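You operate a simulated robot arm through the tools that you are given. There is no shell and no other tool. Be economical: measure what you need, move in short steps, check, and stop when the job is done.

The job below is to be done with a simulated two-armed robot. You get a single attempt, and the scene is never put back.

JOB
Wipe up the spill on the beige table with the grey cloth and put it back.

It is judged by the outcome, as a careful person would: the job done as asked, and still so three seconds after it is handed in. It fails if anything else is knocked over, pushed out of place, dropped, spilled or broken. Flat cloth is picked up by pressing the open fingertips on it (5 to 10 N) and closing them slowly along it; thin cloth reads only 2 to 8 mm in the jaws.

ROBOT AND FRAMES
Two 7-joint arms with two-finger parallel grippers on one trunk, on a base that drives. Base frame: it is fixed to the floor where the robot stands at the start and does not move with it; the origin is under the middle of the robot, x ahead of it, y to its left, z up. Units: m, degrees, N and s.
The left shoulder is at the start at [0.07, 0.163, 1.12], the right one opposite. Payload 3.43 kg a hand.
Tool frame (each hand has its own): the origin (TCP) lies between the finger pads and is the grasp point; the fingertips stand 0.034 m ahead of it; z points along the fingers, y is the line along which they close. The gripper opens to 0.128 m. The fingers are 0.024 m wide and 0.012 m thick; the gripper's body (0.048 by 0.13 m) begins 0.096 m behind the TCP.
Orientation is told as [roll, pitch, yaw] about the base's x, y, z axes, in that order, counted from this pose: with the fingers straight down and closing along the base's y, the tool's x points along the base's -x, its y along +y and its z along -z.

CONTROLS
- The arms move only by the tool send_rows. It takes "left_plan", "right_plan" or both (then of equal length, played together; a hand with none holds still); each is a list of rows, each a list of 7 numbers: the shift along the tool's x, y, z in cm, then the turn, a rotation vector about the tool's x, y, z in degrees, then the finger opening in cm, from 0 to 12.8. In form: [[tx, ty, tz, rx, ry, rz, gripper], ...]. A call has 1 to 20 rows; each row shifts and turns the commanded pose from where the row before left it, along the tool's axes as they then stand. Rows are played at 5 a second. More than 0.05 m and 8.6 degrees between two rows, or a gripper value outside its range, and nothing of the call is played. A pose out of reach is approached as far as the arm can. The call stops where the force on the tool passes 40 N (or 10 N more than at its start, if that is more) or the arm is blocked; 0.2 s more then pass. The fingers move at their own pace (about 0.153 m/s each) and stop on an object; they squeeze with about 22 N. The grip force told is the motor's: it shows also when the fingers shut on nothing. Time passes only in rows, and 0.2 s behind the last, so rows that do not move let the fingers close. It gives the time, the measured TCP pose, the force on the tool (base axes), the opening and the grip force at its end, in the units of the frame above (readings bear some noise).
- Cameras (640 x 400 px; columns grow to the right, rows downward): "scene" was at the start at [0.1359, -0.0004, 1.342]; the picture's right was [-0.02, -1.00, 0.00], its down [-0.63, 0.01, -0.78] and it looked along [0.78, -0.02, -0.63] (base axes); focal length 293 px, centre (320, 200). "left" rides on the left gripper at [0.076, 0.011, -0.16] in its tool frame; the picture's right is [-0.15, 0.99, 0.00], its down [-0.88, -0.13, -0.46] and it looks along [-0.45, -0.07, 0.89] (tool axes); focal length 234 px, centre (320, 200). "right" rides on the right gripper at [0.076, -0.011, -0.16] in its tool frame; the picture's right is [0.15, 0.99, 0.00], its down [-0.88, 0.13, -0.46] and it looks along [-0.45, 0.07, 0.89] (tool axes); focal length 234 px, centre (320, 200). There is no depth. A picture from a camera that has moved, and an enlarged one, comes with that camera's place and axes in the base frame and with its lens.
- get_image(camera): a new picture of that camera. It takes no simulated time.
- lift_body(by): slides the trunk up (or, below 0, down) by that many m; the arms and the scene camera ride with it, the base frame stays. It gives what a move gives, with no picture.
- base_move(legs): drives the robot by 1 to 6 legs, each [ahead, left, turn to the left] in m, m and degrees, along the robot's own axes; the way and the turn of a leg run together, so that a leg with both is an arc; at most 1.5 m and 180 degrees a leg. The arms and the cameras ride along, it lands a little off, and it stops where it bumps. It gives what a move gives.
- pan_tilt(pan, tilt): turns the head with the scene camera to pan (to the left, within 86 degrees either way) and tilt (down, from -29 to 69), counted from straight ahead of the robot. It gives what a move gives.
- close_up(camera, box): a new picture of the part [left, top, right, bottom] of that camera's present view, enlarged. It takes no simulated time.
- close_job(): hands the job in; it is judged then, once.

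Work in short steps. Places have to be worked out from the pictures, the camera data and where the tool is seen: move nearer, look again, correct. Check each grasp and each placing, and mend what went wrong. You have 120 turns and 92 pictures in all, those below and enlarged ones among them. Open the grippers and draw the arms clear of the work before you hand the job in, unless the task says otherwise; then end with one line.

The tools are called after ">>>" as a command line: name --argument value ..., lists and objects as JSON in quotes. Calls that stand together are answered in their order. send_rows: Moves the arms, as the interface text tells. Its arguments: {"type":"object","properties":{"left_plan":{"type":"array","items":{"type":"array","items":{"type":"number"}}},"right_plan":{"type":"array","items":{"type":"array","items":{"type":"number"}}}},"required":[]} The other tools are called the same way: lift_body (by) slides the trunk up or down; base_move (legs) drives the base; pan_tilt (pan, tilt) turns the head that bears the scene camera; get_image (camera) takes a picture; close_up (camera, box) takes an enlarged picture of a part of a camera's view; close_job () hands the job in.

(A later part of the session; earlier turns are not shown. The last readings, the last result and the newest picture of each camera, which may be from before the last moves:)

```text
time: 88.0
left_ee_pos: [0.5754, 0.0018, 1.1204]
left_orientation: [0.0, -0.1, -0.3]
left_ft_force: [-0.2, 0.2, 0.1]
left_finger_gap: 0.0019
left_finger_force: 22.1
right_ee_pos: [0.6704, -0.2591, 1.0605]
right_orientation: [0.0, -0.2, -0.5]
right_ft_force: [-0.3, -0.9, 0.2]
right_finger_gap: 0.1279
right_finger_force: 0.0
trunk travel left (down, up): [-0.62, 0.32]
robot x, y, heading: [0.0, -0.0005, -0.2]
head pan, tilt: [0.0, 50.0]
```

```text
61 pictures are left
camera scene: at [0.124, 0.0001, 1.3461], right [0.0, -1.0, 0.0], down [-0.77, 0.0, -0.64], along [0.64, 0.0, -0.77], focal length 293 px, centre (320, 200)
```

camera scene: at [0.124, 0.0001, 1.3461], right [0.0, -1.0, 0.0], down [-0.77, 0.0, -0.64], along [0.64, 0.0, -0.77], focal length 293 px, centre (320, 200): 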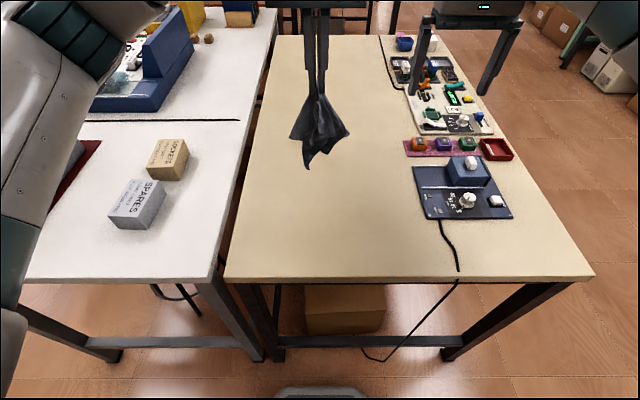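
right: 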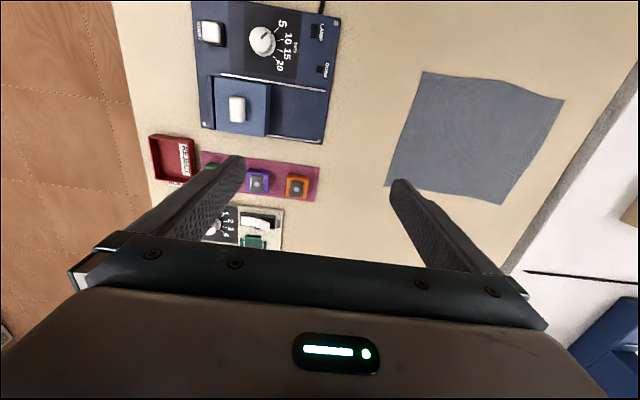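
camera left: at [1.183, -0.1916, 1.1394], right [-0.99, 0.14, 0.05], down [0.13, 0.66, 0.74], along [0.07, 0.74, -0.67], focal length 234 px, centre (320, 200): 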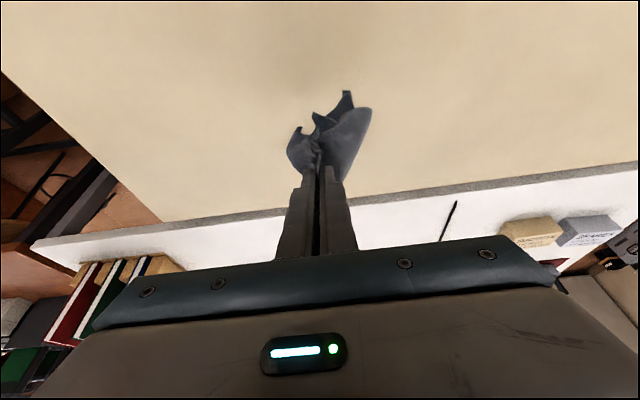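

The robot is back at the start pose with the cloth still held. I move out over the far edge position and lower until the hanging hem nearly touches.

>>> send_rows --left_plan '[[-4, 0, 1, 0, 0, 0, 0], [-4, 0, 2, 0, 0, 0, 0], [-4, 0, 2, 0, 0, 0, 0], [-4, 0, 2, 0, 0, 0, 0], [-4, 0, 2, 0, 0, 0, 0], [0, 0, 0, 0, 0, 0, 0]]'

>>> get_image --camera "scene"

>>> get_image --camera "right"

```text
time: 89.3
left_ee_pos: [0.7767, 0.003, 1.0311]
left_orientation: [0.0, 0.0, -0.4]
left_ft_force: [0.5, 0.5, -0.4]
left_finger_gap: 0.0021
left_finger_force: 22.6
right_ee_pos: [0.6709, -0.259, 1.061]
right_orientation: [-0.1, -0.1, -0.3]
right_ft_force: [-0.5, 0.1, 0.1]
right_finger_gap: 0.1279
right_finger_force: 0.0
trunk travel left (down, up): [-0.62, 0.32]
robot x, y, heading: [-0.0031, 0.0026, -0.2]
head pan, tilt: [0.0, 50.0]
```

```text
60 pictures are left
camera scene: at [0.124, 0.0012, 1.3461], right [0.0, -1.0, 0.0], down [-0.77, 0.0, -0.64], along [0.64, 0.0, -0.77], focal length 293 px, centre (320, 200)
```

scene: 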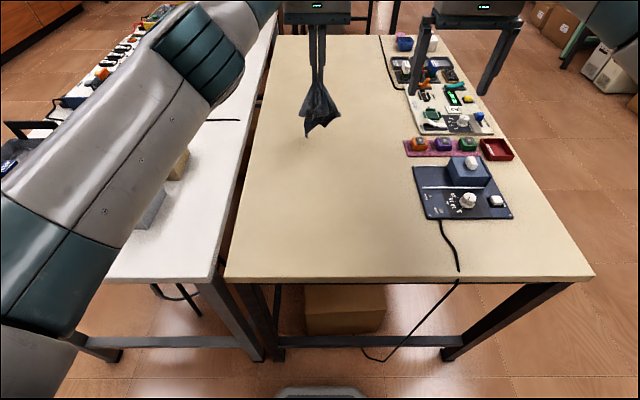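

```text
59 pictures are left
camera right: at [0.5945, -0.2693, 1.2199], right [-0.14, 0.99, 0.0], down [0.88, 0.13, 0.46], along [0.45, 0.06, -0.89], focal length 234 px, centre (320, 200)
```

right: 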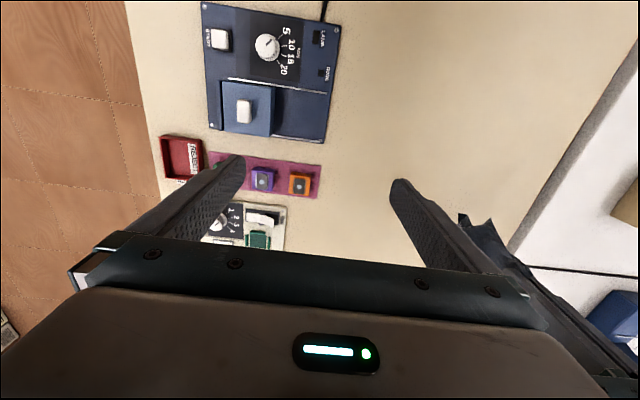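

The hem is about 3 cm above the table. I touch it down, then swing the hand back in an arc so the cloth lies out from far edge to near edge.

>>> send_rows --left_plan '[[0, 0, 2, 0, 0, 0, 0], [0, 0, 1.5, 0, 0, 0, 0], [0, 0, 0, 0, 0, 0, 0], [3, 0, 0.5, 0, 0, 0, 0], [3, 0, 1, 0, 0, 0, 0], [3, 0, 1.5, 0, 0, 0, 0], [3, 0, 2, 0, 0, 0, 0], [2.5, 0, 2.5, 0, 0, 0, 0], [2, 0, 2.5, 0, 0, 0, 0], [1.5, 0, 2.5, 0, 0, 0, 0], [0, 0, 1.5, 0, 0, 0, 0], [0, 0, 0, 0, 0, 0, 0]]'

>>> get_image --camera "scene"

>>> get_image --camera "left"

```text
time: 92.0
left_ee_pos: [0.5965, 0.001, 0.856]
left_orientation: [0.1, -0.1, -0.3]
left_ft_force: [-0.2, 0.3, -0.2]
left_finger_gap: 0.0022
left_finger_force: 22.7
right_ee_pos: [0.6706, -0.2599, 1.0607]
right_orientation: [0.0, -0.1, -0.3]
right_ft_force: [0.6, 0.5, -0.3]
right_finger_gap: 0.1279
right_finger_force: 0.0
trunk travel left (down, up): [-0.62, 0.32]
robot x, y, heading: [-0.0031, -0.0025, -0.0]
head pan, tilt: [0.0, 50.0]
```

```text
58 pictures are left
camera scene: at [0.1241, 0.0002, 1.3461], right [0.0, -1.0, 0.0], down [-0.77, 0.0, -0.64], along [0.64, 0.0, -0.77], focal length 293 px, centre (320, 200)
```

scene: 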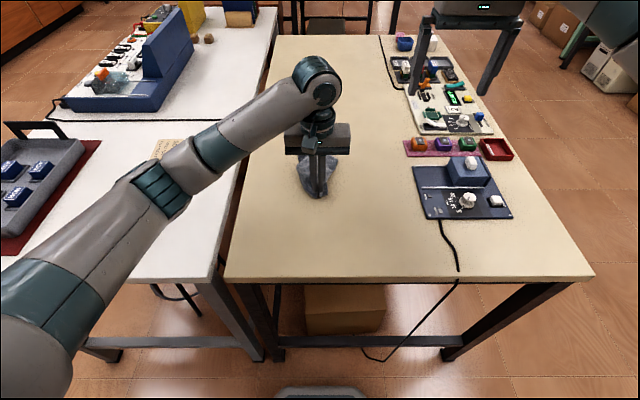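

```text
57 pictures are left
camera left: at [0.5194, 0.014, 1.0157], right [0.15, 0.99, 0.0], down [0.88, -0.13, 0.46], along [0.45, -0.07, -0.89], focal length 234 px, centre (320, 200)
```

left: 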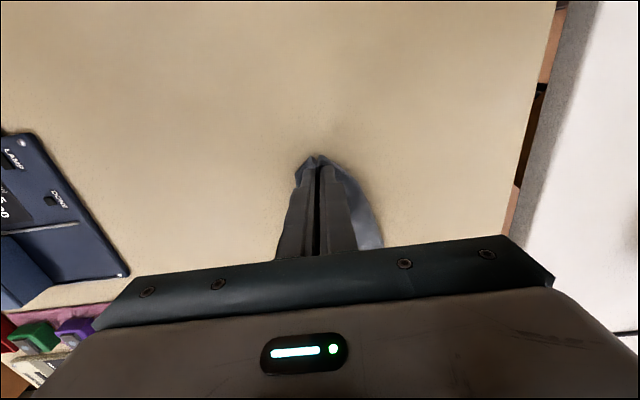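

The cloth lies along the table but gathered. I lower the last bit, release, lift away and look at how it lies.

>>> send_rows --left_plan '[[0.5, 0, 1, 0, 0, 0, 0], [0, 0, 0.6, 0, 0, 0, 0], [0, 0, 0, 0, 0, 0, 1], [0, 0, 0, 0, 0, 0, 2], [0, 0, 0, 0, 0, 0, 3], [0, 0, 0, 0, 0, 0, 3], [0, 0, -1, 0, 0, 0, 3], [0, 0, -3, 0, 0, 0, 3], [0, 0, -4, 0, 0, 0, 3], [0, 3, -4, 0, 0, 0, 3], [0, 4.5, -1, 0, 0, 0, 3], [0, 4.5, -1, 0, 0, 0, 3], [0, 0, 0, 0, 0, 0, 3]]'

>>> close_up --camera "scene" --box '[220, 110, 420, 235]'

```text
time: 94.8
left_ee_pos: [0.5921, 0.1192, 0.9757]
left_orientation: [0.1, -0.1, -0.4]
left_ft_force: [0.0, -0.2, 1.3]
left_finger_gap: 0.0298
left_finger_force: 0.0
right_ee_pos: [0.6711, -0.26, 1.0604]
right_orientation: [0.1, 0.0, -0.3]
right_ft_force: [0.0, 0.6, 0.1]
right_finger_gap: 0.1275
right_finger_force: 0.1
trunk travel left (down, up): [-0.62, 0.32]
robot x, y, heading: [-0.0023, 0.0036, -0.3]
head pan, tilt: [0.0, 50.0]
```

```text
3.20 times, centred on (320, 172) of scene
camera zoom: at [0.1246, -0.001, 1.346], right [0.0, -1.0, 0.0], down [-0.77, 0.0, -0.64], along [0.64, 0.0, -0.77], focal length 937 px, centre (320, 288)
```

zoom: 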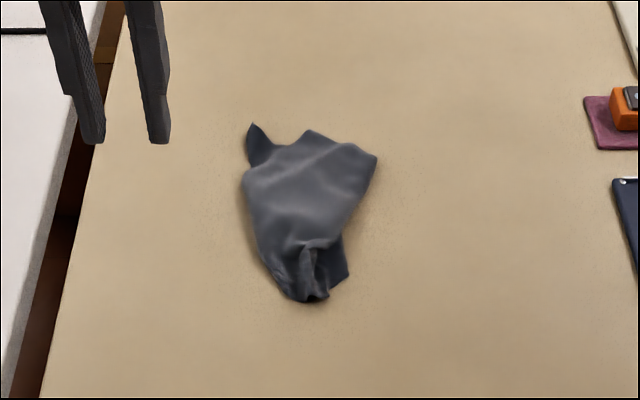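

The cloth is back on its original spot (centre about (0.66, 0.01)) but crumpled. I look more closely with the left camera before trying to spread it.

>>> send_rows --left_plan '[[4, -2, -2, 0, 0, 0, 3], [2, -4, -2, 0, 0, 0, 3], [0, -4, -2, 0, 0, 0, 3], [0, 0, 0, 0, 0, 0, 3]]'

>>> close_up --camera "left" --box '[200, 80, 440, 230]'

```text
time: 95.8
left_ee_pos: [0.5334, 0.0215, 1.0397]
left_orientation: [-0.1, 0.0, -0.2]
left_ft_force: [0.5, 0.3, 0.0]
left_finger_gap: 0.03
left_finger_force: 0.1
right_ee_pos: [0.6697, -0.2566, 1.06]
right_orientation: [0.0, -0.1, -0.4]
right_ft_force: [0.2, -0.2, 0.2]
right_finger_gap: 0.128
right_finger_force: 0.1
trunk travel left (down, up): [-0.62, 0.32]
robot x, y, heading: [-0.0004, 0.001, -0.4]
head pan, tilt: [0.0, 50.0]
```

```text
2.67 times, centred on (320, 155) of left
camera zoom: at [0.4573, 0.0332, 1.1981], right [0.15, 0.99, 0.0], down [0.88, -0.13, 0.46], along [0.45, -0.07, -0.89], focal length 624 px, centre (320, 320)
```

zoom: 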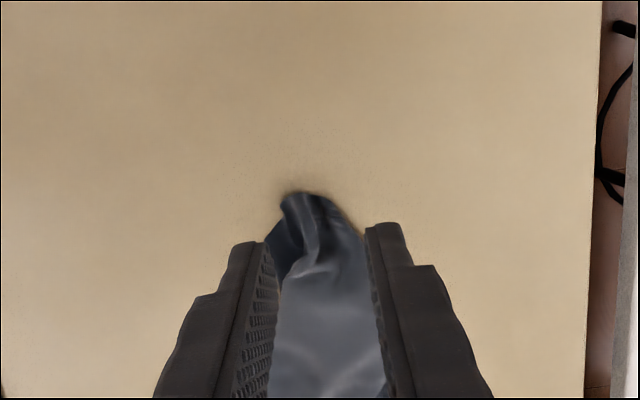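

I try smoothing it by pressing nearly closed fingertips on the gathered end and opening them outward.

>>> send_rows --left_plan '[[-3.5, -0.8, 4, 0, 0, 0, 1], [-3.5, -0.8, 4, 0, 0, 0, 1], [0, 0, 4, 0, 0, 0, 1], [0, 0, 4, 0, 0, 0, 1], [0, 0, 2.5, 0, 0, 0, 1], [0, 0, 1, 0, 0, 0, 1], [0, 0, 0, 0, 0, 0, 1]]'

```text
refused: row 1 steps farther than a row can; nothing moved
```

That step was too long, so I split it.

>>> send_rows --left_plan '[[-3.5, -0.8, 3, 0, 0, 0, 1], [-3.5, -0.8, 3, 0, 0, 0, 1], [0, 0, 4, 0, 0, 0, 1], [0, 0, 4, 0, 0, 0, 1], [0, 0, 3, 0, 0, 0, 1], [0, 0, 2, 0, 0, 0, 1], [0, 0, 0.5, 0, 0, 0, 1], [0, 0, 0, 0, 0, 0, 1]]'

```text
time: 97.5
left_ee_pos: [0.5991, 0.0048, 0.8447]
left_orientation: [0.0, -0.1, -0.3]
left_ft_force: [0.0, -0.2, -0.7]
left_finger_gap: 0.0101
left_finger_force: 0.0
right_ee_pos: [0.6702, -0.259, 1.0596]
right_orientation: [0.0, -0.2, -0.3]
right_ft_force: [-0.3, 0.3, 0.0]
right_finger_gap: 0.128
right_finger_force: 0.1
trunk travel left (down, up): [-0.62, 0.32]
robot x, y, heading: [-0.0012, 0.0023, -0.2]
head pan, tilt: [0.0, 50.0]
```

>>> send_rows --left_plan '[[0, 0, 0.4, 0, 0, 0, 1], [0, 0, 0.4, 0, 0, 0, 1], [0, 0, 0.15, 0, 0, 0, 1], [0, 0, 0, 0, 0, 0, 2], [0, 0, 0, 0, 0, 0, 3], [0, 0, 0, 0, 0, 0, 4], [0, 0, 0, 0, 0, 0, 5], [0, 0, 0, 0, 0, 0, 6], [0, 0, 0, 0, 0, 0, 7], [0, 0, 0, 0, 0, 0, 8], [0, 0, 0, 0, 0, 0, 9], [0, 0, 0, 0, 0, 0, 10], [0, 0, 0, 0, 0, 0, 11], [0, 0, 0, 0, 0, 0, 12], [0, 0, 0, 0, 0, 0, 12]]'

>>> get_image --camera "left"

>>> close_up --camera "scene" --box '[220, 110, 420, 235]'

```text
time: 100.8
left_ee_pos: [0.6007, 0.0055, 0.8366]
left_orientation: [-0.1, -0.2, -0.3]
left_ft_force: [-0.7, 5.0, 19.3]
left_finger_gap: 0.1168
left_finger_force: 0.0
right_ee_pos: [0.6686, -0.2582, 1.0614]
right_orientation: [0.0, -0.2, -0.4]
right_ft_force: [-0.2, 0.6, -0.2]
right_finger_gap: 0.128
right_finger_force: 0.1
trunk travel left (down, up): [-0.62, 0.32]
robot x, y, heading: [-0.0022, -0.001, -0.3]
head pan, tilt: [0.0, 50.0]
```

```text
54 pictures are left
camera left: at [0.523, 0.0183, 0.9955], right [0.15, 0.99, 0.0], down [0.88, -0.13, 0.46], along [0.45, -0.07, -0.89], focal length 234 px, centre (320, 200)
```

left: 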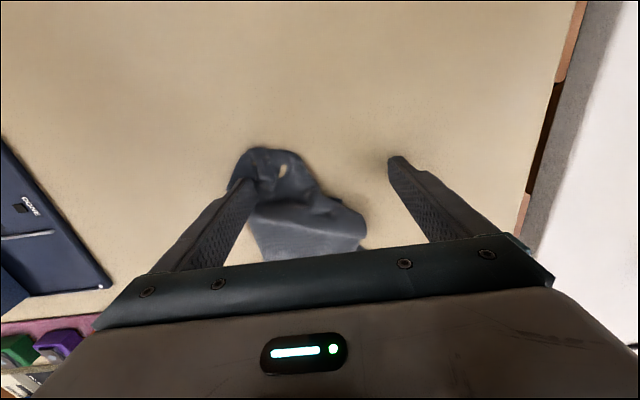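

```text
3.20 times, centred on (320, 172) of scene
camera zoom: at [0.1222, 0.001, 1.3463], right [0.0, -1.0, 0.0], down [-0.77, 0.0, -0.64], along [0.64, 0.0, -0.77], focal length 937 px, centre (320, 288)
```

zoom: 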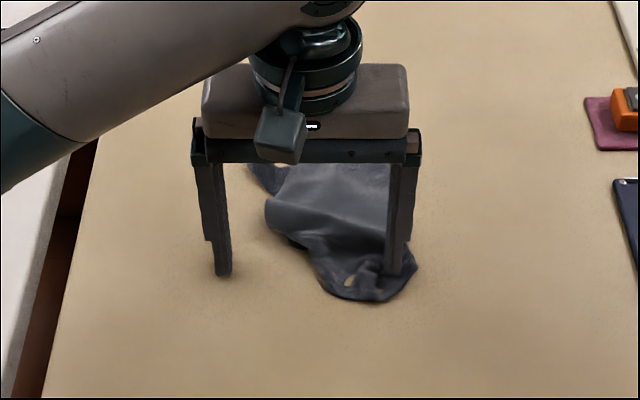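

Only one finger caught, pulling the near end to the right. I lift off and look at the whole cloth.

>>> send_rows --left_plan '[[0, 0, -2, 0, 0, 0, 12], [0, 0, -4, 0, 0, 0, 12], [0, 0, -4, 0, 0, 0, 8], [0, 3, -4, 0, 0, 0, 4], [0, 4.8, -1, 0, 0, 0, 3], [0, 4.8, -1, 0, 0, 0, 3], [0, 4.8, 0, 0, 0, 0, 3], [0, 0, 0, 0, 0, 0, 3]]'

>>> close_up --camera "scene" --box '[240, 120, 400, 220]'

```text
time: 102.5
left_ee_pos: [0.6007, 0.1802, 0.9982]
left_orientation: [0.0, -0.1, -0.3]
left_ft_force: [-1.0, -0.3, 0.2]
left_finger_gap: 0.0301
left_finger_force: 0.0
right_ee_pos: [0.671, -0.2603, 1.0584]
right_orientation: [0.1, 0.0, -0.3]
right_ft_force: [1.0, 1.0, 0.1]
right_finger_gap: 0.1279
right_finger_force: 0.0
trunk travel left (down, up): [-0.62, 0.32]
robot x, y, heading: [0.0005, -0.0011, -0.5]
head pan, tilt: [0.0, 50.0]
```

```text
4.00 times, centred on (320, 170) of scene
camera zoom: at [0.1247, -0.0012, 1.346], right [0.0, -1.0, 0.0], down [-0.77, 0.0, -0.64], along [0.64, 0.0, -0.77], focal length 1172 px, centre (320, 320)
```

zoom: 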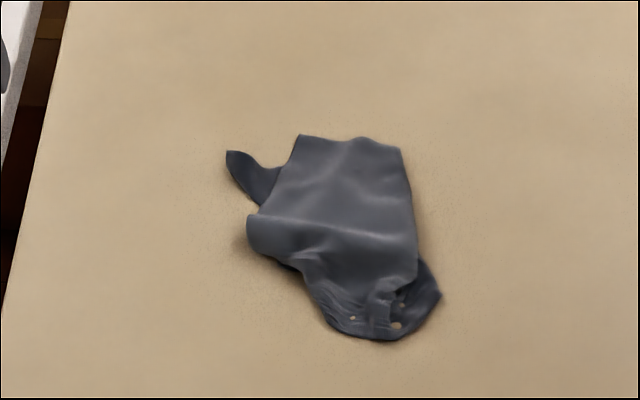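

Two opposite corners look graspable: the far-left flap (~(0.705, 0.045)) and the near-right piece (~(0.60, -0.07)). I'll take one with each hand and draw them apart toward the original corners. I hover over them first.

>>> send_rows --left_plan '[[-2.1, -2.7, 1.36, 0, 0, 0, 3.5], [-2.1, -2.7, 1.36, 0, 0, 0, 3.5], [-2.1, -2.7, 1.36, 0, 0, 0, 3.5], [-2.1, -2.7, 1.36, 0, 0, 0, 3.5], [-2.1, -2.7, 1.36, 0, 0, 0, 3.5], [0, 0, 0, 0, 0, 0, 3.5]]' --right_plan '[[1.4, 3.7, 2.5, 0, 0, 0, 3.5], [1.4, 3.7, 2.5, 0, 0, 0, 3.5], [1.4, 3.7, 2.5, 0, 0, 0, 3.5], [1.4, 3.7, 2.5, 0, 0, 0, 3.5], [1.4, 3.7, 2.5, 0, 0, 0, 3.5], [0, 0, 0, 0, 0, 0, 3.5]]'

>>> get_image --camera "left"

>>> get_image --camera "right"

>>> close_up --camera "scene" --box '[220, 100, 420, 225]'

```text
time: 104.0
left_ee_pos: [0.7084, 0.0423, 0.9276]
left_orientation: [0.1, -0.1, -0.3]
left_ft_force: [0.1, -0.5, -0.6]
left_finger_gap: 0.0348
left_finger_force: 0.1
right_ee_pos: [0.6022, -0.0705, 0.9357]
right_orientation: [0.0, -0.2, -0.2]
right_ft_force: [-0.1, 0.0, -0.1]
right_finger_gap: 0.0347
right_finger_force: 0.1
trunk travel left (down, up): [-0.62, 0.32]
robot x, y, heading: [-0.0007, -0.0016, -0.6]
head pan, tilt: [0.0, 50.0]
```

```text
51 pictures are left
camera left: at [0.6317, 0.0545, 1.0868], right [0.15, 0.99, 0.0], down [0.88, -0.13, 0.46], along [0.45, -0.07, -0.89], focal length 234 px, centre (320, 200)
```

left: 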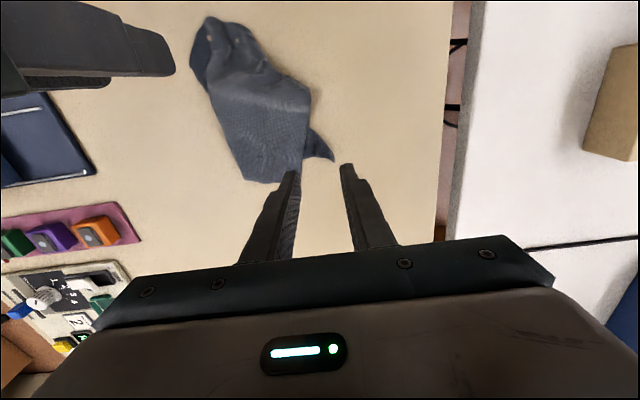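

```text
50 pictures are left
camera right: at [0.5256, -0.0819, 1.0948], right [-0.14, 0.99, 0.0], down [0.88, 0.13, 0.46], along [0.45, 0.06, -0.89], focal length 234 px, centre (320, 200)
```

right: 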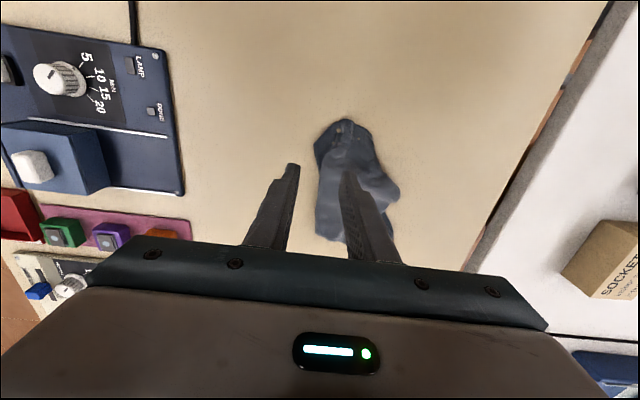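

```text
3.20 times, centred on (320, 162) of scene
camera zoom: at [0.1236, 0.0005, 1.3461], right [0.0, -1.0, 0.0], down [-0.77, 0.0, -0.64], along [0.64, 0.0, -0.77], focal length 937 px, centre (320, 320)
```

zoom: 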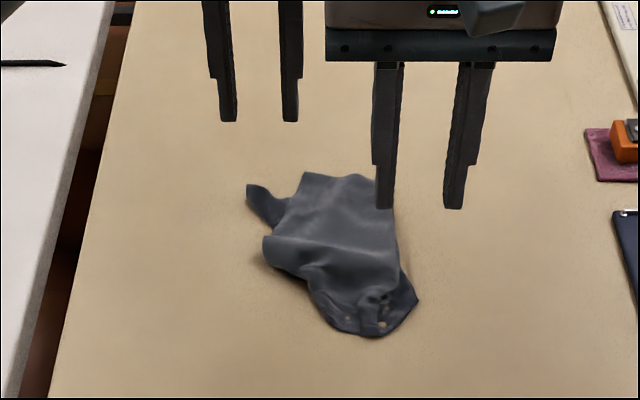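

The flap is at about (0.71, 0.045) and the near-right piece at about (0.60, -0.065). I centre both hands and come down just above the surface.

>>> send_rows --left_plan '[[0, 0.4, 3, 0, 0, 0, 3], [0, 0, 3, 0, 0, 0, 3], [0, 0, 2, 0, 0, 0, 3], [0, 0, 0.6, 0, 0, 0, 3], [0, 0, 0, 0, 0, 0, 3]]' --right_plan '[[0, 0.8, 3, 0, 0, 0, 3], [0, 0, 3, 0, 0, 0, 3], [0, 0, 2, 0, 0, 0, 3], [0, 0, 1.2, 0, 0, 0, 3], [0, 0, 0, 0, 0, 0, 3]]'

>>> get_image --camera "left"

>>> get_image --camera "right"

```text
time: 105.2
left_ee_pos: [0.706, 0.0494, 0.8396]
left_orientation: [-0.1, -0.1, -0.4]
left_ft_force: [0.0, 0.1, -0.5]
left_finger_gap: 0.0298
left_finger_force: 0.1
right_ee_pos: [0.6012, -0.0644, 0.8433]
right_orientation: [0.0, -0.1, -0.3]
right_ft_force: [-0.7, -0.3, -0.8]
right_finger_gap: 0.0296
right_finger_force: 0.0
trunk travel left (down, up): [-0.62, 0.32]
robot x, y, heading: [-0.0019, -0.0013, -0.4]
head pan, tilt: [0.0, 50.0]
```

```text
48 pictures are left
camera left: at [0.6303, 0.0608, 0.9989], right [0.15, 0.99, 0.0], down [0.88, -0.13, 0.46], along [0.45, -0.07, -0.89], focal length 234 px, centre (320, 200)
```

left: 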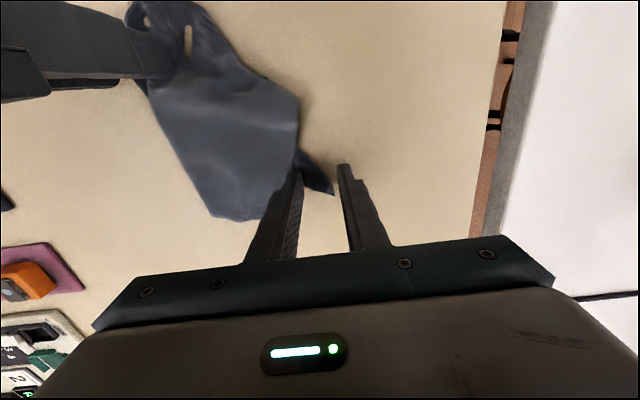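

```text
47 pictures are left
camera right: at [0.5247, -0.0754, 1.0028], right [-0.14, 0.99, 0.0], down [0.88, 0.13, 0.46], along [0.45, 0.06, -0.89], focal length 234 px, centre (320, 200)
```

right: 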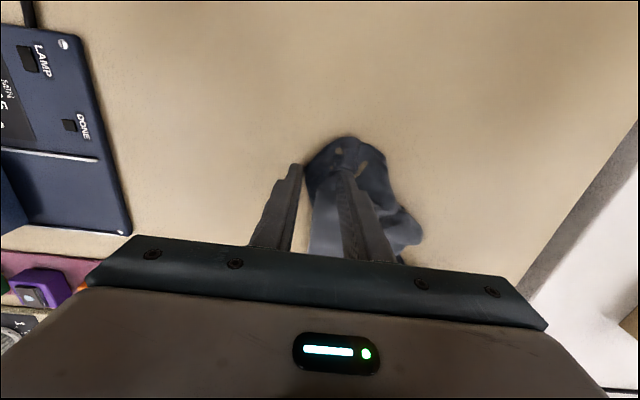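

Both hands straddle their pieces nicely. I press lightly and close slowly.

>>> send_rows --left_plan '[[0, 0, 0.3, 0, 0, 0, 3], [0, 0, 0.2, 0, 0, 0, 3], [0, 0, 0, 0, 0, 0, 2.5], [0, 0, 0, 0, 0, 0, 2], [0, 0, 0, 0, 0, 0, 1.5], [0, 0, 0, 0, 0, 0, 1], [0, 0, 0, 0, 0, 0, 0.5], [0, 0, 0, 0, 0, 0, 0], [0, 0, 0, 0, 0, 0, 0], [0, 0, 0, 0, 0, 0, 0]]' --right_plan '[[0, 0, 0.5, 0, 0, 0, 3], [0, 0, 0.3, 0, 0, 0, 3], [0, 0, 0, 0, 0, 0, 2.5], [0, 0, 0, 0, 0, 0, 2], [0, 0, 0, 0, 0, 0, 1.5], [0, 0, 0, 0, 0, 0, 1], [0, 0, 0, 0, 0, 0, 0.5], [0, 0, 0, 0, 0, 0, 0], [0, 0, 0, 0, 0, 0, 0], [0, 0, 0, 0, 0, 0, 0]]'

>>> get_image --camera "left"

>>> get_image --camera "right"

```text
time: 107.3
left_ee_pos: [0.7052, 0.0484, 0.8355]
left_orientation: [0.1, -0.2, -0.4]
left_ft_force: [0.2, -2.0, 10.0]
left_finger_gap: 0.0019
left_finger_force: 22.6
right_ee_pos: [0.6016, -0.0631, 0.8353]
right_orientation: [0.1, -0.2, -0.3]
right_ft_force: [-0.2, 1.8, 5.3]
right_finger_gap: 0.0028
right_finger_force: 21.4
trunk travel left (down, up): [-0.62, 0.32]
robot x, y, heading: [-0.0007, -0.0043, -0.4]
head pan, tilt: [0.0, 50.0]
```

```text
46 pictures are left
camera left: at [0.6291, 0.0603, 0.9954], right [0.15, 0.99, 0.0], down [0.88, -0.14, 0.46], along [0.45, -0.07, -0.89], focal length 234 px, centre (320, 200)
```

left: 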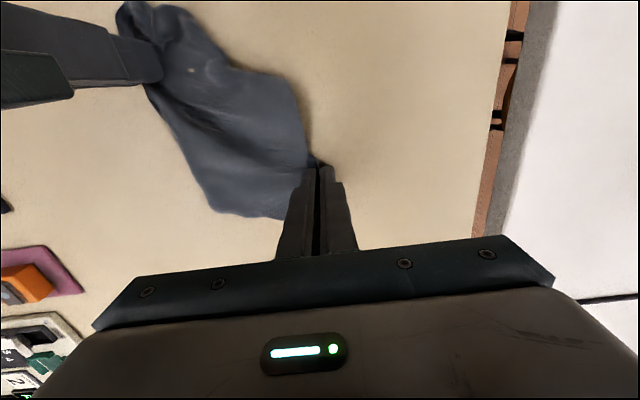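

```text
45 pictures are left
camera right: at [0.5246, -0.0747, 0.9955], right [-0.14, 0.99, 0.0], down [0.88, 0.13, 0.46], along [0.45, 0.07, -0.89], focal length 234 px, centre (320, 200)
```

right: 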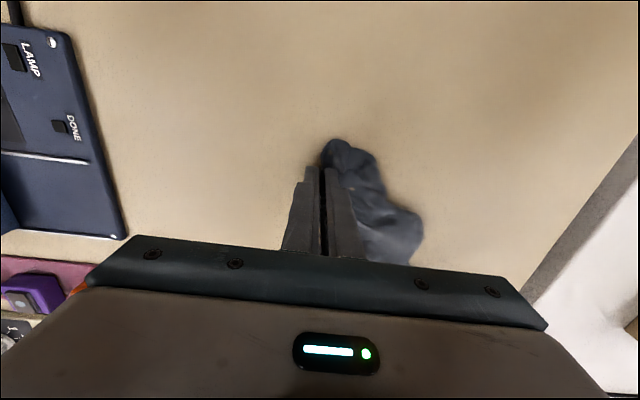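

Both show cloth in the jaws. I lift 10 cm together, then draw apart while watching the forces.

>>> send_rows --left_plan '[[0, 0, -2, 0, 0, 0, 0], [0, 0, -4, 0, 0, 0, 0], [0, 0, -4, 0, 0, 0, 0], [-1, 1.3, 0, 0, 0, 0, 0], [-1, 1.3, 0, 0, 0, 0, 0], [-1, 1.3, 0, 0, 0, 0, 0], [0, 0, 0, 0, 0, 0, 0]]' --right_plan '[[0, 0, -2, 0, 0, 0, 0], [0, 0, -4, 0, 0, 0, 0], [0, 0, -4, 0, 0, 0, 0], [0.8, -1.1, 0, 0, 0, 0, 0], [0.8, -1.1, 0, 0, 0, 0, 0], [0.8, -1.1, 0, 0, 0, 0, 0], [0, 0, 0, 0, 0, 0, 0]]'

>>> close_up --camera "scene" --box '[220, 70, 440, 208]'

```text
time: 109.0
left_ee_pos: [0.7352, 0.0833, 0.9361]
left_orientation: [-0.3, 0.2, -0.7]
left_ft_force: [-21.4, -29.4, -1.0]
left_finger_gap: 0.0028
left_finger_force: 22.4
right_ee_pos: [0.5782, -0.0978, 0.9359]
right_orientation: [0.4, -0.3, -0.1]
right_ft_force: [21.6, 29.6, -0.8]
right_finger_gap: 0.0016
right_finger_force: 22.3
trunk travel left (down, up): [-0.62, 0.32]
robot x, y, heading: [-0.0011, -0.0004, -0.7]
head pan, tilt: [0.0, 50.0]
```

```text
2.90 times, centred on (330, 139) of scene
camera zoom: at [0.1243, 0.0004, 1.346], right [0.0, -1.0, 0.0], down [-0.77, 0.0, -0.64], along [0.64, 0.0, -0.77], focal length 849 px, centre (291, 377)
```

zoom: 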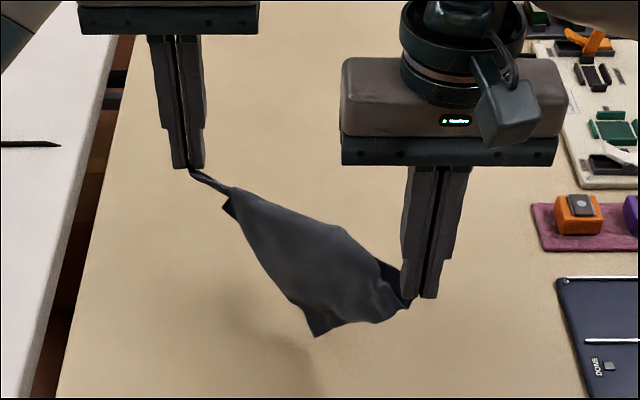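

Taut at 0.24 m between the grips, the cloth is held diagonally and drapes as a triangle. I slacken slightly, shift toward the near-left, and lay it down moving to the far-right so that the fold line lands on the original diagonal.

>>> send_rows --left_plan '[[0.4, -0.5, -2, 0, 0, 0, 0], [0, 0, -3, 0, 0, 0, 0], [2.7, 2, 0, 0, 0, 0, 0], [2.7, 2, 0, 0, 0, 0, 0], [2.6, 2, 0, 0, 0, 0, 0], [0, 0, 1, 0, 0, 0, 0], [-2, -1.5, 0.5, 0, 0, 0, 0], [-2, -1.5, 2, 0, 0, 0, 0], [-2, -1.5, 3, 0, 0, 0, 0], [-1.2, -0.9, 3.5, 0, 0, 0, 0], [-0.8, -0.6, 3, 0, 0, 0, 0], [0, 0, 1.2, 0, 0, 0, 0], [0, 0, 0, 0, 0, 0, 0]]' --right_plan '[[-0.4, 0.5, -2, 0, 0, 0, 0], [0, 0, -3, 0, 0, 0, 0], [2.7, 2, 0, 0, 0, 0, 0], [2.7, 2, 0, 0, 0, 0, 0], [2.6, 2, 0, 0, 0, 0, 0], [0, 0, 1, 0, 0, 0, 0], [-2, -1.5, 0.5, 0, 0, 0, 0], [-2, -1.5, 2, 0, 0, 0, 0], [-2, -1.5, 3, 0, 0, 0, 0], [-1.2, -0.9, 3.5, 0, 0, 0, 0], [-0.8, -0.6, 3, 0, 0, 0, 0], [0, 0, 1.2, 0, 0, 0, 0], [0, 0, 0, 0, 0, 0, 0]]'

>>> close_up --camera "scene" --box '[220, 90, 440, 228]'

```text
time: 111.8
left_ee_pos: [0.7337, 0.0808, 0.8446]
left_orientation: [-0.1, 0.0, -0.4]
left_ft_force: [-11.3, -16.9, -0.6]
left_finger_gap: 0.002
left_finger_force: 21.6
right_ee_pos: [0.5844, -0.0948, 0.8424]
right_orientation: [0.0, -0.1, -0.3]
right_ft_force: [11.6, 16.2, 1.0]
right_finger_gap: 0.0015
right_finger_force: 22.2
trunk travel left (down, up): [-0.62, 0.32]
robot x, y, heading: [-0.004, 0.0002, -0.5]
head pan, tilt: [0.0, 50.0]
```

```text
2.90 times, centred on (330, 159) of scene
camera zoom: at [0.1242, 0.0, 1.3461], right [0.0, -1.0, 0.0], down [-0.77, 0.0, -0.64], along [0.64, 0.0, -0.77], focal length 849 px, centre (291, 319)
```

zoom: 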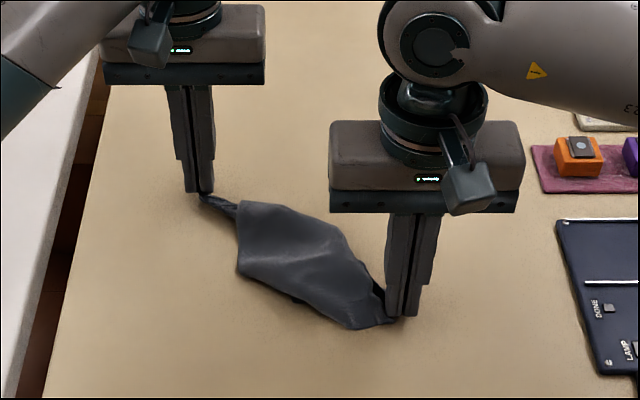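

It's laid out along the diagonal. I slacken it, set it down, release with both hands, and back off to look.

>>> send_rows --left_plan '[[0.3, -0.4, 0.6, 0, 0, 0, 0], [0, 0, 0, 0, 0, 0, 1], [0, 0, 0, 0, 0, 0, 2], [0, 0, 0, 0, 0, 0, 2], [0, 0, -2, 0, 0, 0, 2], [0, 0, -4, 0, 0, 0, 2], [0, 1, -4, 0, 0, 0, 2], [0, 4, -2, 0, 0, 0, 2], [0, 4, -1, 0, 0, 0, 2], [0, 4, 0, 0, 0, 0, 2], [0, 0, 0, 0, 0, 0, 2]]' --right_plan '[[-0.3, 0.4, 0.5, 0, 0, 0, 0], [0, 0, 0, 0, 0, 0, 1], [0, 0, 0, 0, 0, 0, 2], [0, 0, 0, 0, 0, 0, 2], [0, 0, -2, 0, 0, 0, 2], [0, 0, -4, 0, 0, 0, 2], [0, -1, -4, 0, 0, 0, 2], [0, -4, -2, 0, 0, 0, 2], [0, -4, -1, 0, 0, 0, 2], [0, -4, 0, 0, 0, 0, 2], [0, 0, 0, 0, 0, 0, 2]]'

>>> close_up --camera "scene" --box '[240, 110, 400, 210]'

>>> get_image --camera "right"

```text
time: 114.2
left_ee_pos: [0.7273, 0.2072, 0.9664]
left_orientation: [0.0, -0.2, -0.3]
left_ft_force: [0.1, -0.1, -0.2]
left_finger_gap: 0.0198
left_finger_force: 0.1
right_ee_pos: [0.5872, -0.2211, 0.9664]
right_orientation: [0.1, 0.0, -0.3]
right_ft_force: [0.5, -0.2, -0.8]
right_finger_gap: 0.02
right_finger_force: 0.0
trunk travel left (down, up): [-0.62, 0.32]
robot x, y, heading: [-0.0013, 0.0022, -0.2]
head pan, tilt: [0.0, 50.0]
```

```text
4.00 times, centred on (320, 160) of scene
camera zoom: at [0.1247, 0.0001, 1.346], right [0.0, -1.0, 0.0], down [-0.77, 0.0, -0.64], along [0.64, 0.0, -0.77], focal length 1172 px, centre (320, 360)
```

zoom: 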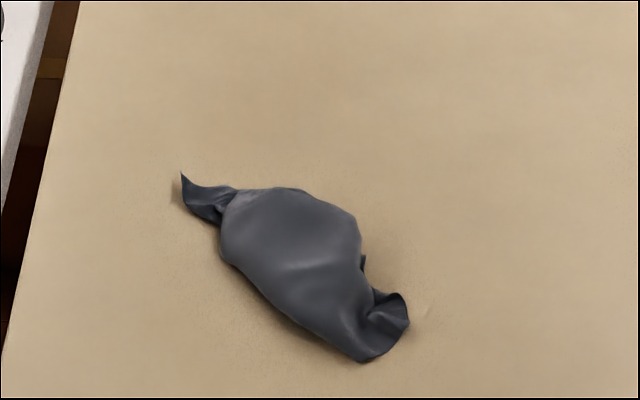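

```text
41 pictures are left
camera right: at [0.5106, -0.2333, 1.1265], right [-0.14, 0.99, 0.0], down [0.88, 0.13, 0.46], along [0.45, 0.07, -0.89], focal length 234 px, centre (320, 200)
```

right: 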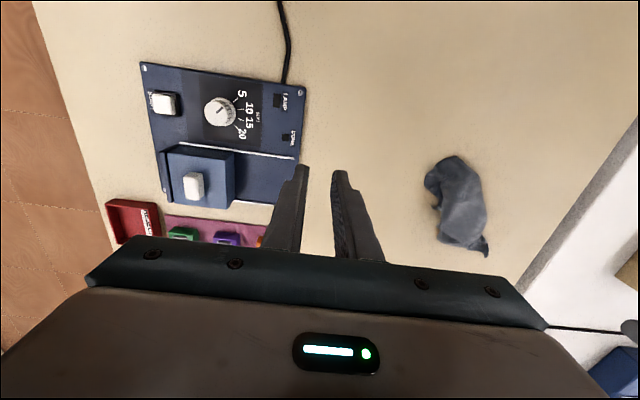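

The flaps tucked under into a roll. A better way is to lift it by the far-left corner so it hangs open, take an adjacent corner with the right hand, then lay it like a curtain. I pinch that corner at about (0.722, 0.078).

>>> send_rows --left_plan '[[0.2, -4.2, 1, 0, 0, 0, 3], [0.2, -4.2, 1, 0, 0, 0, 3], [0.1, -4.2, 2, 0, 0, 0, 3], [0, 0, 4, 0, 0, 0, 3], [0, 0, 4, 0, 0, 0, 3], [0, 0, 0.6, 0, 0, 0, 3], [0, 0, 0, 0, 0, 0, 3]]'

>>> get_image --camera "left"

```text
time: 115.8
left_ee_pos: [0.7241, 0.0815, 0.841]
left_orientation: [0.0, -0.1, -0.2]
left_ft_force: [-0.3, -0.2, -0.3]
left_finger_gap: 0.0301
left_finger_force: 0.0
right_ee_pos: [0.5858, -0.2215, 0.9667]
right_orientation: [0.0, -0.1, -0.3]
right_ft_force: [-0.7, 0.6, 0.1]
right_finger_gap: 0.02
right_finger_force: 0.0
trunk travel left (down, up): [-0.62, 0.32]
robot x, y, heading: [-0.0043, 0.0023, -0.3]
head pan, tilt: [0.0, 50.0]
```

```text
40 pictures are left
camera left: at [0.6491, 0.0933, 0.9997], right [0.15, 0.99, 0.0], down [0.88, -0.13, 0.46], along [0.45, -0.07, -0.89], focal length 234 px, centre (320, 200)
```

left: 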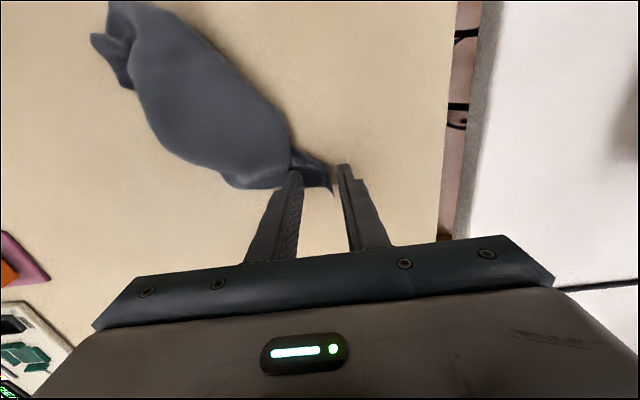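

The corner is between the fingers. I close, lift it high so it hangs free, and look.

>>> send_rows --left_plan '[[0, 0, 0.4, 0, 0, 0, 3], [0, 0, 0.2, 0, 0, 0, 2.5], [0, 0, 0, 0, 0, 0, 2], [0, 0, 0, 0, 0, 0, 1.5], [0, 0, 0, 0, 0, 0, 1], [0, 0, 0, 0, 0, 0, 0.5], [0, 0, 0, 0, 0, 0, 0], [0, 0, 0, 0, 0, 0, 0], [0, 0, -3, 0, 0, 0, 0], [0, 0, -4.5, 0, 0, 0, 0], [0, 0, -4.5, 0, 0, 0, 0], [0, 0, -4.5, 0, 0, 0, 0], [0, 0, -4.5, 0, 0, 0, 0], [0, 0, -4.5, 0, 0, 0, 0], [0, 0, -4.5, 0, 0, 0, 0], [0, 0, -4.5, 0, 0, 0, 0], [0, 0, 0, 0, 0, 0, 0], [0, 0, 0, 0, 0, 0, 0], [0, 0, 0, 0, 0, 0, 0]]'

>>> pan_tilt --pan 0 --tilt 32

>>> get_image --camera "scene"

>>> get_image --camera "right"

```text
time: 119.8
left_ee_pos: [0.724, 0.0823, 1.1794]
left_orientation: [-0.1, -0.1, -0.3]
left_ft_force: [-0.4, -0.7, 0.8]
left_finger_gap: 0.0019
left_finger_force: 22.6
right_ee_pos: [0.5856, -0.221, 0.9676]
right_orientation: [-0.1, -0.2, -0.3]
right_ft_force: [0.1, 0.7, -0.6]
right_finger_gap: 0.0201
right_finger_force: 0.0
trunk travel left (down, up): [-0.62, 0.32]
robot x, y, heading: [-0.0045, 0.0003, -0.7]
head pan, tilt: [0.0, 50.0]
```

```text
time: 120.6
left_ee_pos: [0.7247, 0.0814, 1.1806]
left_orientation: [0.0, -0.1, -0.3]
left_ft_force: [-0.1, -0.6, 0.7]
left_finger_gap: 0.0021
left_finger_force: 22.0
right_ee_pos: [0.5871, -0.2234, 0.9672]
right_orientation: [0.0, -0.1, -0.3]
right_ft_force: [0.0, 0.2, -0.6]
right_finger_gap: 0.02
right_finger_force: 0.0
trunk travel left (down, up): [-0.62, 0.32]
robot x, y, heading: [-0.0018, 0.0001, -0.7]
head pan, tilt: [0.0, 32.0]
```

```text
39 pictures are left
camera scene: at [0.1368, 0.0001, 1.3724], right [0.0, -1.0, 0.0], down [-0.53, 0.0, -0.85], along [0.85, 0.0, -0.53], focal length 293 px, centre (320, 200)
```

scene: 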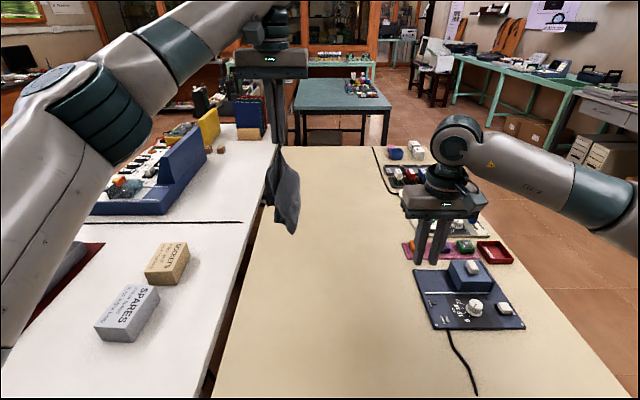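

```text
38 pictures are left
camera right: at [0.5102, -0.233, 1.1267], right [-0.14, 0.99, 0.0], down [0.88, 0.13, 0.46], along [0.45, 0.07, -0.89], focal length 234 px, centre (320, 200)
```

right: 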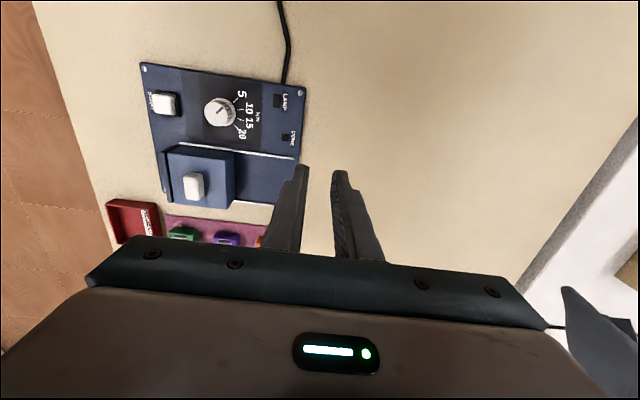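

>>> close_up --camera "scene" --box '[230, 130, 350, 250]'

```text
3.33 times, centred on (290, 190) of scene
camera zoom: at [0.1368, 0.0001, 1.3724], right [0.0, -1.0, 0.0], down [-0.53, 0.0, -0.85], along [0.85, 0.0, -0.53], focal length 976 px, centre (420, 233)
```

zoom: 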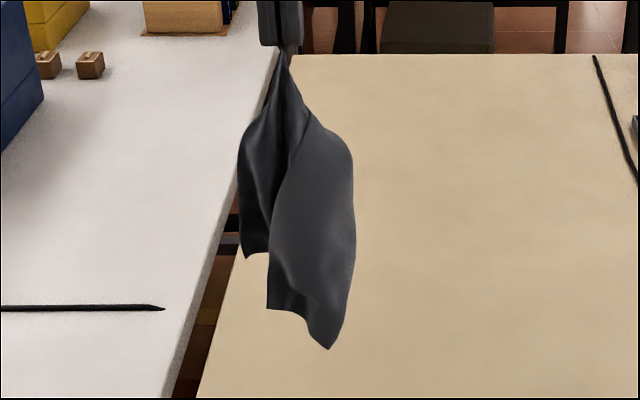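

The cloth hangs open by one corner, 0.24 m long. I lay it out along the diagonal: touch its lower corner down near-right, then swing the hand to the far-left. The right hand clears out first.

>>> send_rows --left_plan '[[0, 0, 0, 0, 0, 0, 0], [0, 0, 0, 0, 0, 0, 0], [2.7, -3.2, 0, 0, 0, 0, 0], [2.7, -3.2, 0, 0, 0, 0, 0], [2.7, -3.2, 0, 0, 0, 0, 0], [2.7, -3.2, 0, 0, 0, 0, 0], [2.7, -3.2, 0, 0, 0, 0, 0], [0, 0, 2, 0, 0, 0, 0], [0, 0, 3, 0, 0, 0, 0], [0, 0, 3, 0, 0, 0, 0], [0, 0, 2.5, 0, 0, 0, 0], [0, 0, 0, 0, 0, 0, 0]]' --right_plan '[[0, -4, -2, 0, 0, 0, 2], [0, -4, -2, 0, 0, 0, 2], [0, -3, -1, 0, 0, 0, 2], [0, 0, 0, 0, 0, 0, 2], [0, 0, 0, 0, 0, 0, 2], [0, 0, 0, 0, 0, 0, 2], [0, 0, 0, 0, 0, 0, 2], [0, 0, 0, 0, 0, 0, 2], [0, 0, 0, 0, 0, 0, 2], [0, 0, 0, 0, 0, 0, 2], [0, 0, 0, 0, 0, 0, 2], [0, 0, 0, 0, 0, 0, 2]]'

>>> pan_tilt --pan 0 --tilt 45

>>> get_image --camera "scene"

```text
time: 123.2
left_ee_pos: [0.5873, -0.0769, 1.0748]
left_orientation: [0.0, -0.1, -0.3]
left_ft_force: [0.0, -0.6, 0.0]
left_finger_gap: 0.0022
left_finger_force: 22.5
right_ee_pos: [0.5842, -0.3331, 1.0197]
right_orientation: [0.0, -0.2, -0.3]
right_ft_force: [-0.8, -0.3, -0.2]
right_finger_gap: 0.02
right_finger_force: 0.0
trunk travel left (down, up): [-0.62, 0.32]
robot x, y, heading: [-0.0051, -0.0022, -0.2]
head pan, tilt: [0.0, 32.0]
```

```text
time: 123.9
left_ee_pos: [0.588, -0.076, 1.0745]
left_orientation: [0.1, -0.1, -0.3]
left_ft_force: [-0.8, -0.1, -0.8]
left_finger_gap: 0.0019
left_finger_force: 21.7
right_ee_pos: [0.5858, -0.3328, 1.0176]
right_orientation: [-0.1, -0.2, -0.4]
right_ft_force: [-0.2, 0.0, 0.7]
right_finger_gap: 0.0199
right_finger_force: 0.0
trunk travel left (down, up): [-0.62, 0.32]
robot x, y, heading: [-0.0058, -0.0002, -0.4]
head pan, tilt: [0.0, 45.0]
```

```text
36 pictures are left
camera scene: at [0.1287, 0.0001, 1.353], right [0.0, -1.0, 0.0], down [-0.71, 0.0, -0.71], along [0.71, 0.0, -0.71], focal length 293 px, centre (320, 200)
```

scene: 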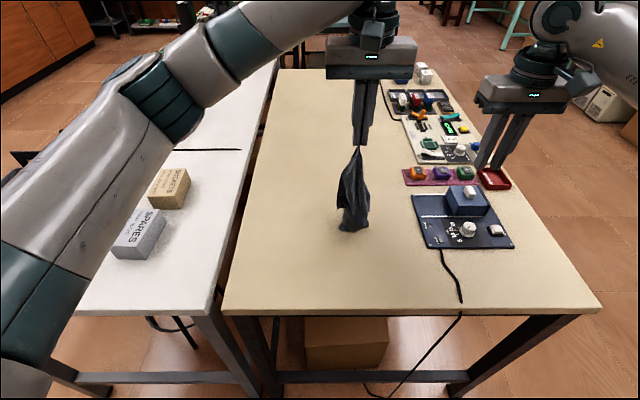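

The lower corner is just at the table. Now the swing to the far-left.

>>> send_rows --left_plan '[[-1.9, 2.3, 0.7, 0, 0, 0, 0], [-1.9, 2.3, 1.2, 0, 0, 0, 0], [-1.9, 2.3, 2, 0, 0, 0, 0], [-1.9, 2.3, 2.7, 0, 0, 0, 0], [-1.9, 2.3, 3.3, 0, 0, 0, 0], [-1.9, 2.3, 3.7, 0, 0, 0, 0], [-1.9, 2.3, 3.9, 0, 0, 0, 0], [-1.5, 1.8, 4, 0, 0, 0, 0], [0, 0, 1.8, 0, 0, 0, 0], [0, 0, 0, 0, 0, 0, 0]]'

>>> close_up --camera "scene" --box '[230, 120, 430, 245]'

```text
time: 126.1
left_ee_pos: [0.7393, 0.0995, 0.8424]
left_orientation: [0.1, -0.1, -0.2]
left_ft_force: [0.4, 0.0, 0.5]
left_finger_gap: 0.002
left_finger_force: 21.7
right_ee_pos: [0.5855, -0.3327, 1.0186]
right_orientation: [0.0, -0.1, -0.4]
right_ft_force: [0.6, 0.1, -0.1]
right_finger_gap: 0.0199
right_finger_force: 0.1
trunk travel left (down, up): [-0.62, 0.32]
robot x, y, heading: [-0.0027, 0.0011, -0.3]
head pan, tilt: [0.0, 45.0]
```

```text
3.20 times, centred on (330, 182) of scene
camera zoom: at [0.1286, 0.0002, 1.353], right [0.0, -1.0, 0.0], down [-0.71, 0.0, -0.71], along [0.71, 0.0, -0.71], focal length 937 px, centre (288, 256)
```

zoom: 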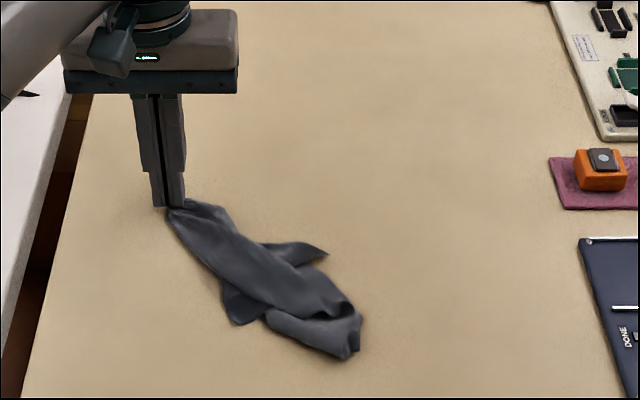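

The cloth is much more open now, and a corner on the right is clearly visible at about (0.682, -0.022). I keep the left corner held and bring the right hand over, yawed 90°, to pinch it.

>>> send_rows --right_plan '[[0, 0, 0, 0, 0, -8.2, 3], [0, 0, 0, 0, 0, -8.2, 3], [0, 0, 0, 0, 0, -8.2, 3], [0, 0, 0, 0, 0, -8.2, 3], [0, 0, 0, 0, 0, -8.2, 3], [0, 0, 0, 0, 0, -8.2, 3], [0, 0, 0, 0, 0, -8.2, 3], [0, 0, 0, 0, 0, -8.2, 3], [0, 0, 0, 0, 0, -8.2, 3], [0, 0, 0, 0, 0, -8.2, 3], [0, 0, 0, 0, 0, -8, 3], [-3.9, -1.2, 0, 0, 0, 0, 3], [-3.9, -1.2, 0, 0, 0, 0, 3], [-3.9, -1.2, 0, 0, 0, 0, 3], [-3.9, -1.2, 0, 0, 0, 0, 3], [-3.9, -1.2, 1, 0, 0, 0, 3], [-3.9, -1.2, 2, 0, 0, 0, 3], [-3.9, -1.2, 2.5, 0, 0, 0, 3], [-2.5, -1.2, 3, 0, 0, 0, 3], [0, 0, 0, 0, 0, 0, 3]]'

>>> get_image --camera "right"

>>> close_up --camera "scene" --box '[230, 120, 430, 245]'

```text
time: 130.3
left_ee_pos: [0.7403, 0.0993, 0.8438]
left_orientation: [0.1, -0.1, -0.4]
left_ft_force: [-0.3, -0.5, -0.3]
left_finger_gap: 0.0018
left_finger_force: 22.2
right_ee_pos: [0.5947, -0.3029, 1.0138]
right_orientation: [0.0, 0.0, 45.4]
right_ft_force: [0.3, -0.5, -0.2]
right_finger_gap: 0.0301
right_finger_force: 0.0
right hand out of reach, approached as far as the arm can: row 6, 7, 8, 9, 10, 11, 12, 13, 14, 15, 16, 17, 18, 19
trunk travel left (down, up): [-0.62, 0.32]
robot x, y, heading: [-0.002, 0.0004, -0.4]
head pan, tilt: [0.0, 45.0]
```

```text
34 pictures are left
camera right: at [0.5495, -0.3649, 1.1732], right [-0.81, 0.59, 0.0], down [0.53, 0.72, 0.46], along [0.27, 0.37, -0.89], focal length 234 px, centre (320, 200)
```

right: 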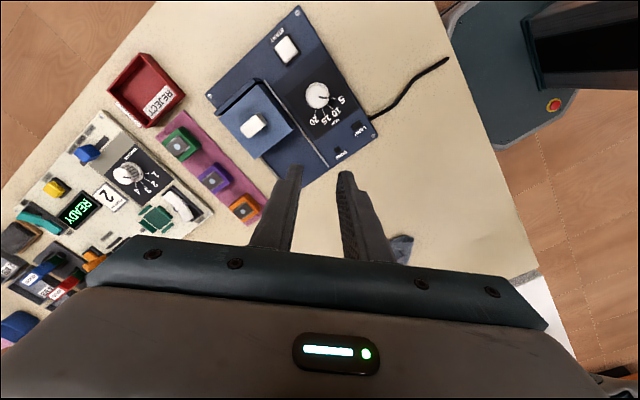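

```text
3.20 times, centred on (330, 182) of scene
camera zoom: at [0.1285, 0.0001, 1.353], right [0.0, -1.0, 0.0], down [-0.71, 0.0, -0.71], along [0.71, 0.0, -0.71], focal length 937 px, centre (288, 256)
```

zoom: 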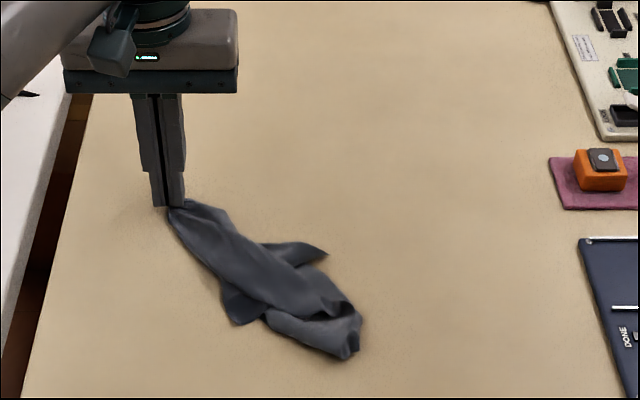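

The right wrist stops at 45° yaw. That is enough, with safe clearance beside the left hand. I back off 5° and see how it responds.

>>> send_rows --right_plan '[[0, 0, 0, 0, 0, 5, 3], [0, 0, -1, 0, 0, 0, 3], [0, 0, 0, 0, 0, 0, 3]]'

```text
time: 131.1
left_ee_pos: [0.7399, 0.099, 0.8425]
left_orientation: [0.0, -0.1, -0.3]
left_ft_force: [-1.6, 0.9, -0.1]
left_finger_gap: 0.002
left_finger_force: 21.5
right_ee_pos: [0.5949, -0.3025, 1.0238]
right_orientation: [0.0, -0.2, 41.0]
right_ft_force: [0.0, 0.8, -0.9]
right_finger_gap: 0.0297
right_finger_force: 0.0
trunk travel left (down, up): [-0.62, 0.32]
robot x, y, heading: [-0.0029, -0.0003, -0.4]
head pan, tilt: [0.0, 45.0]
```

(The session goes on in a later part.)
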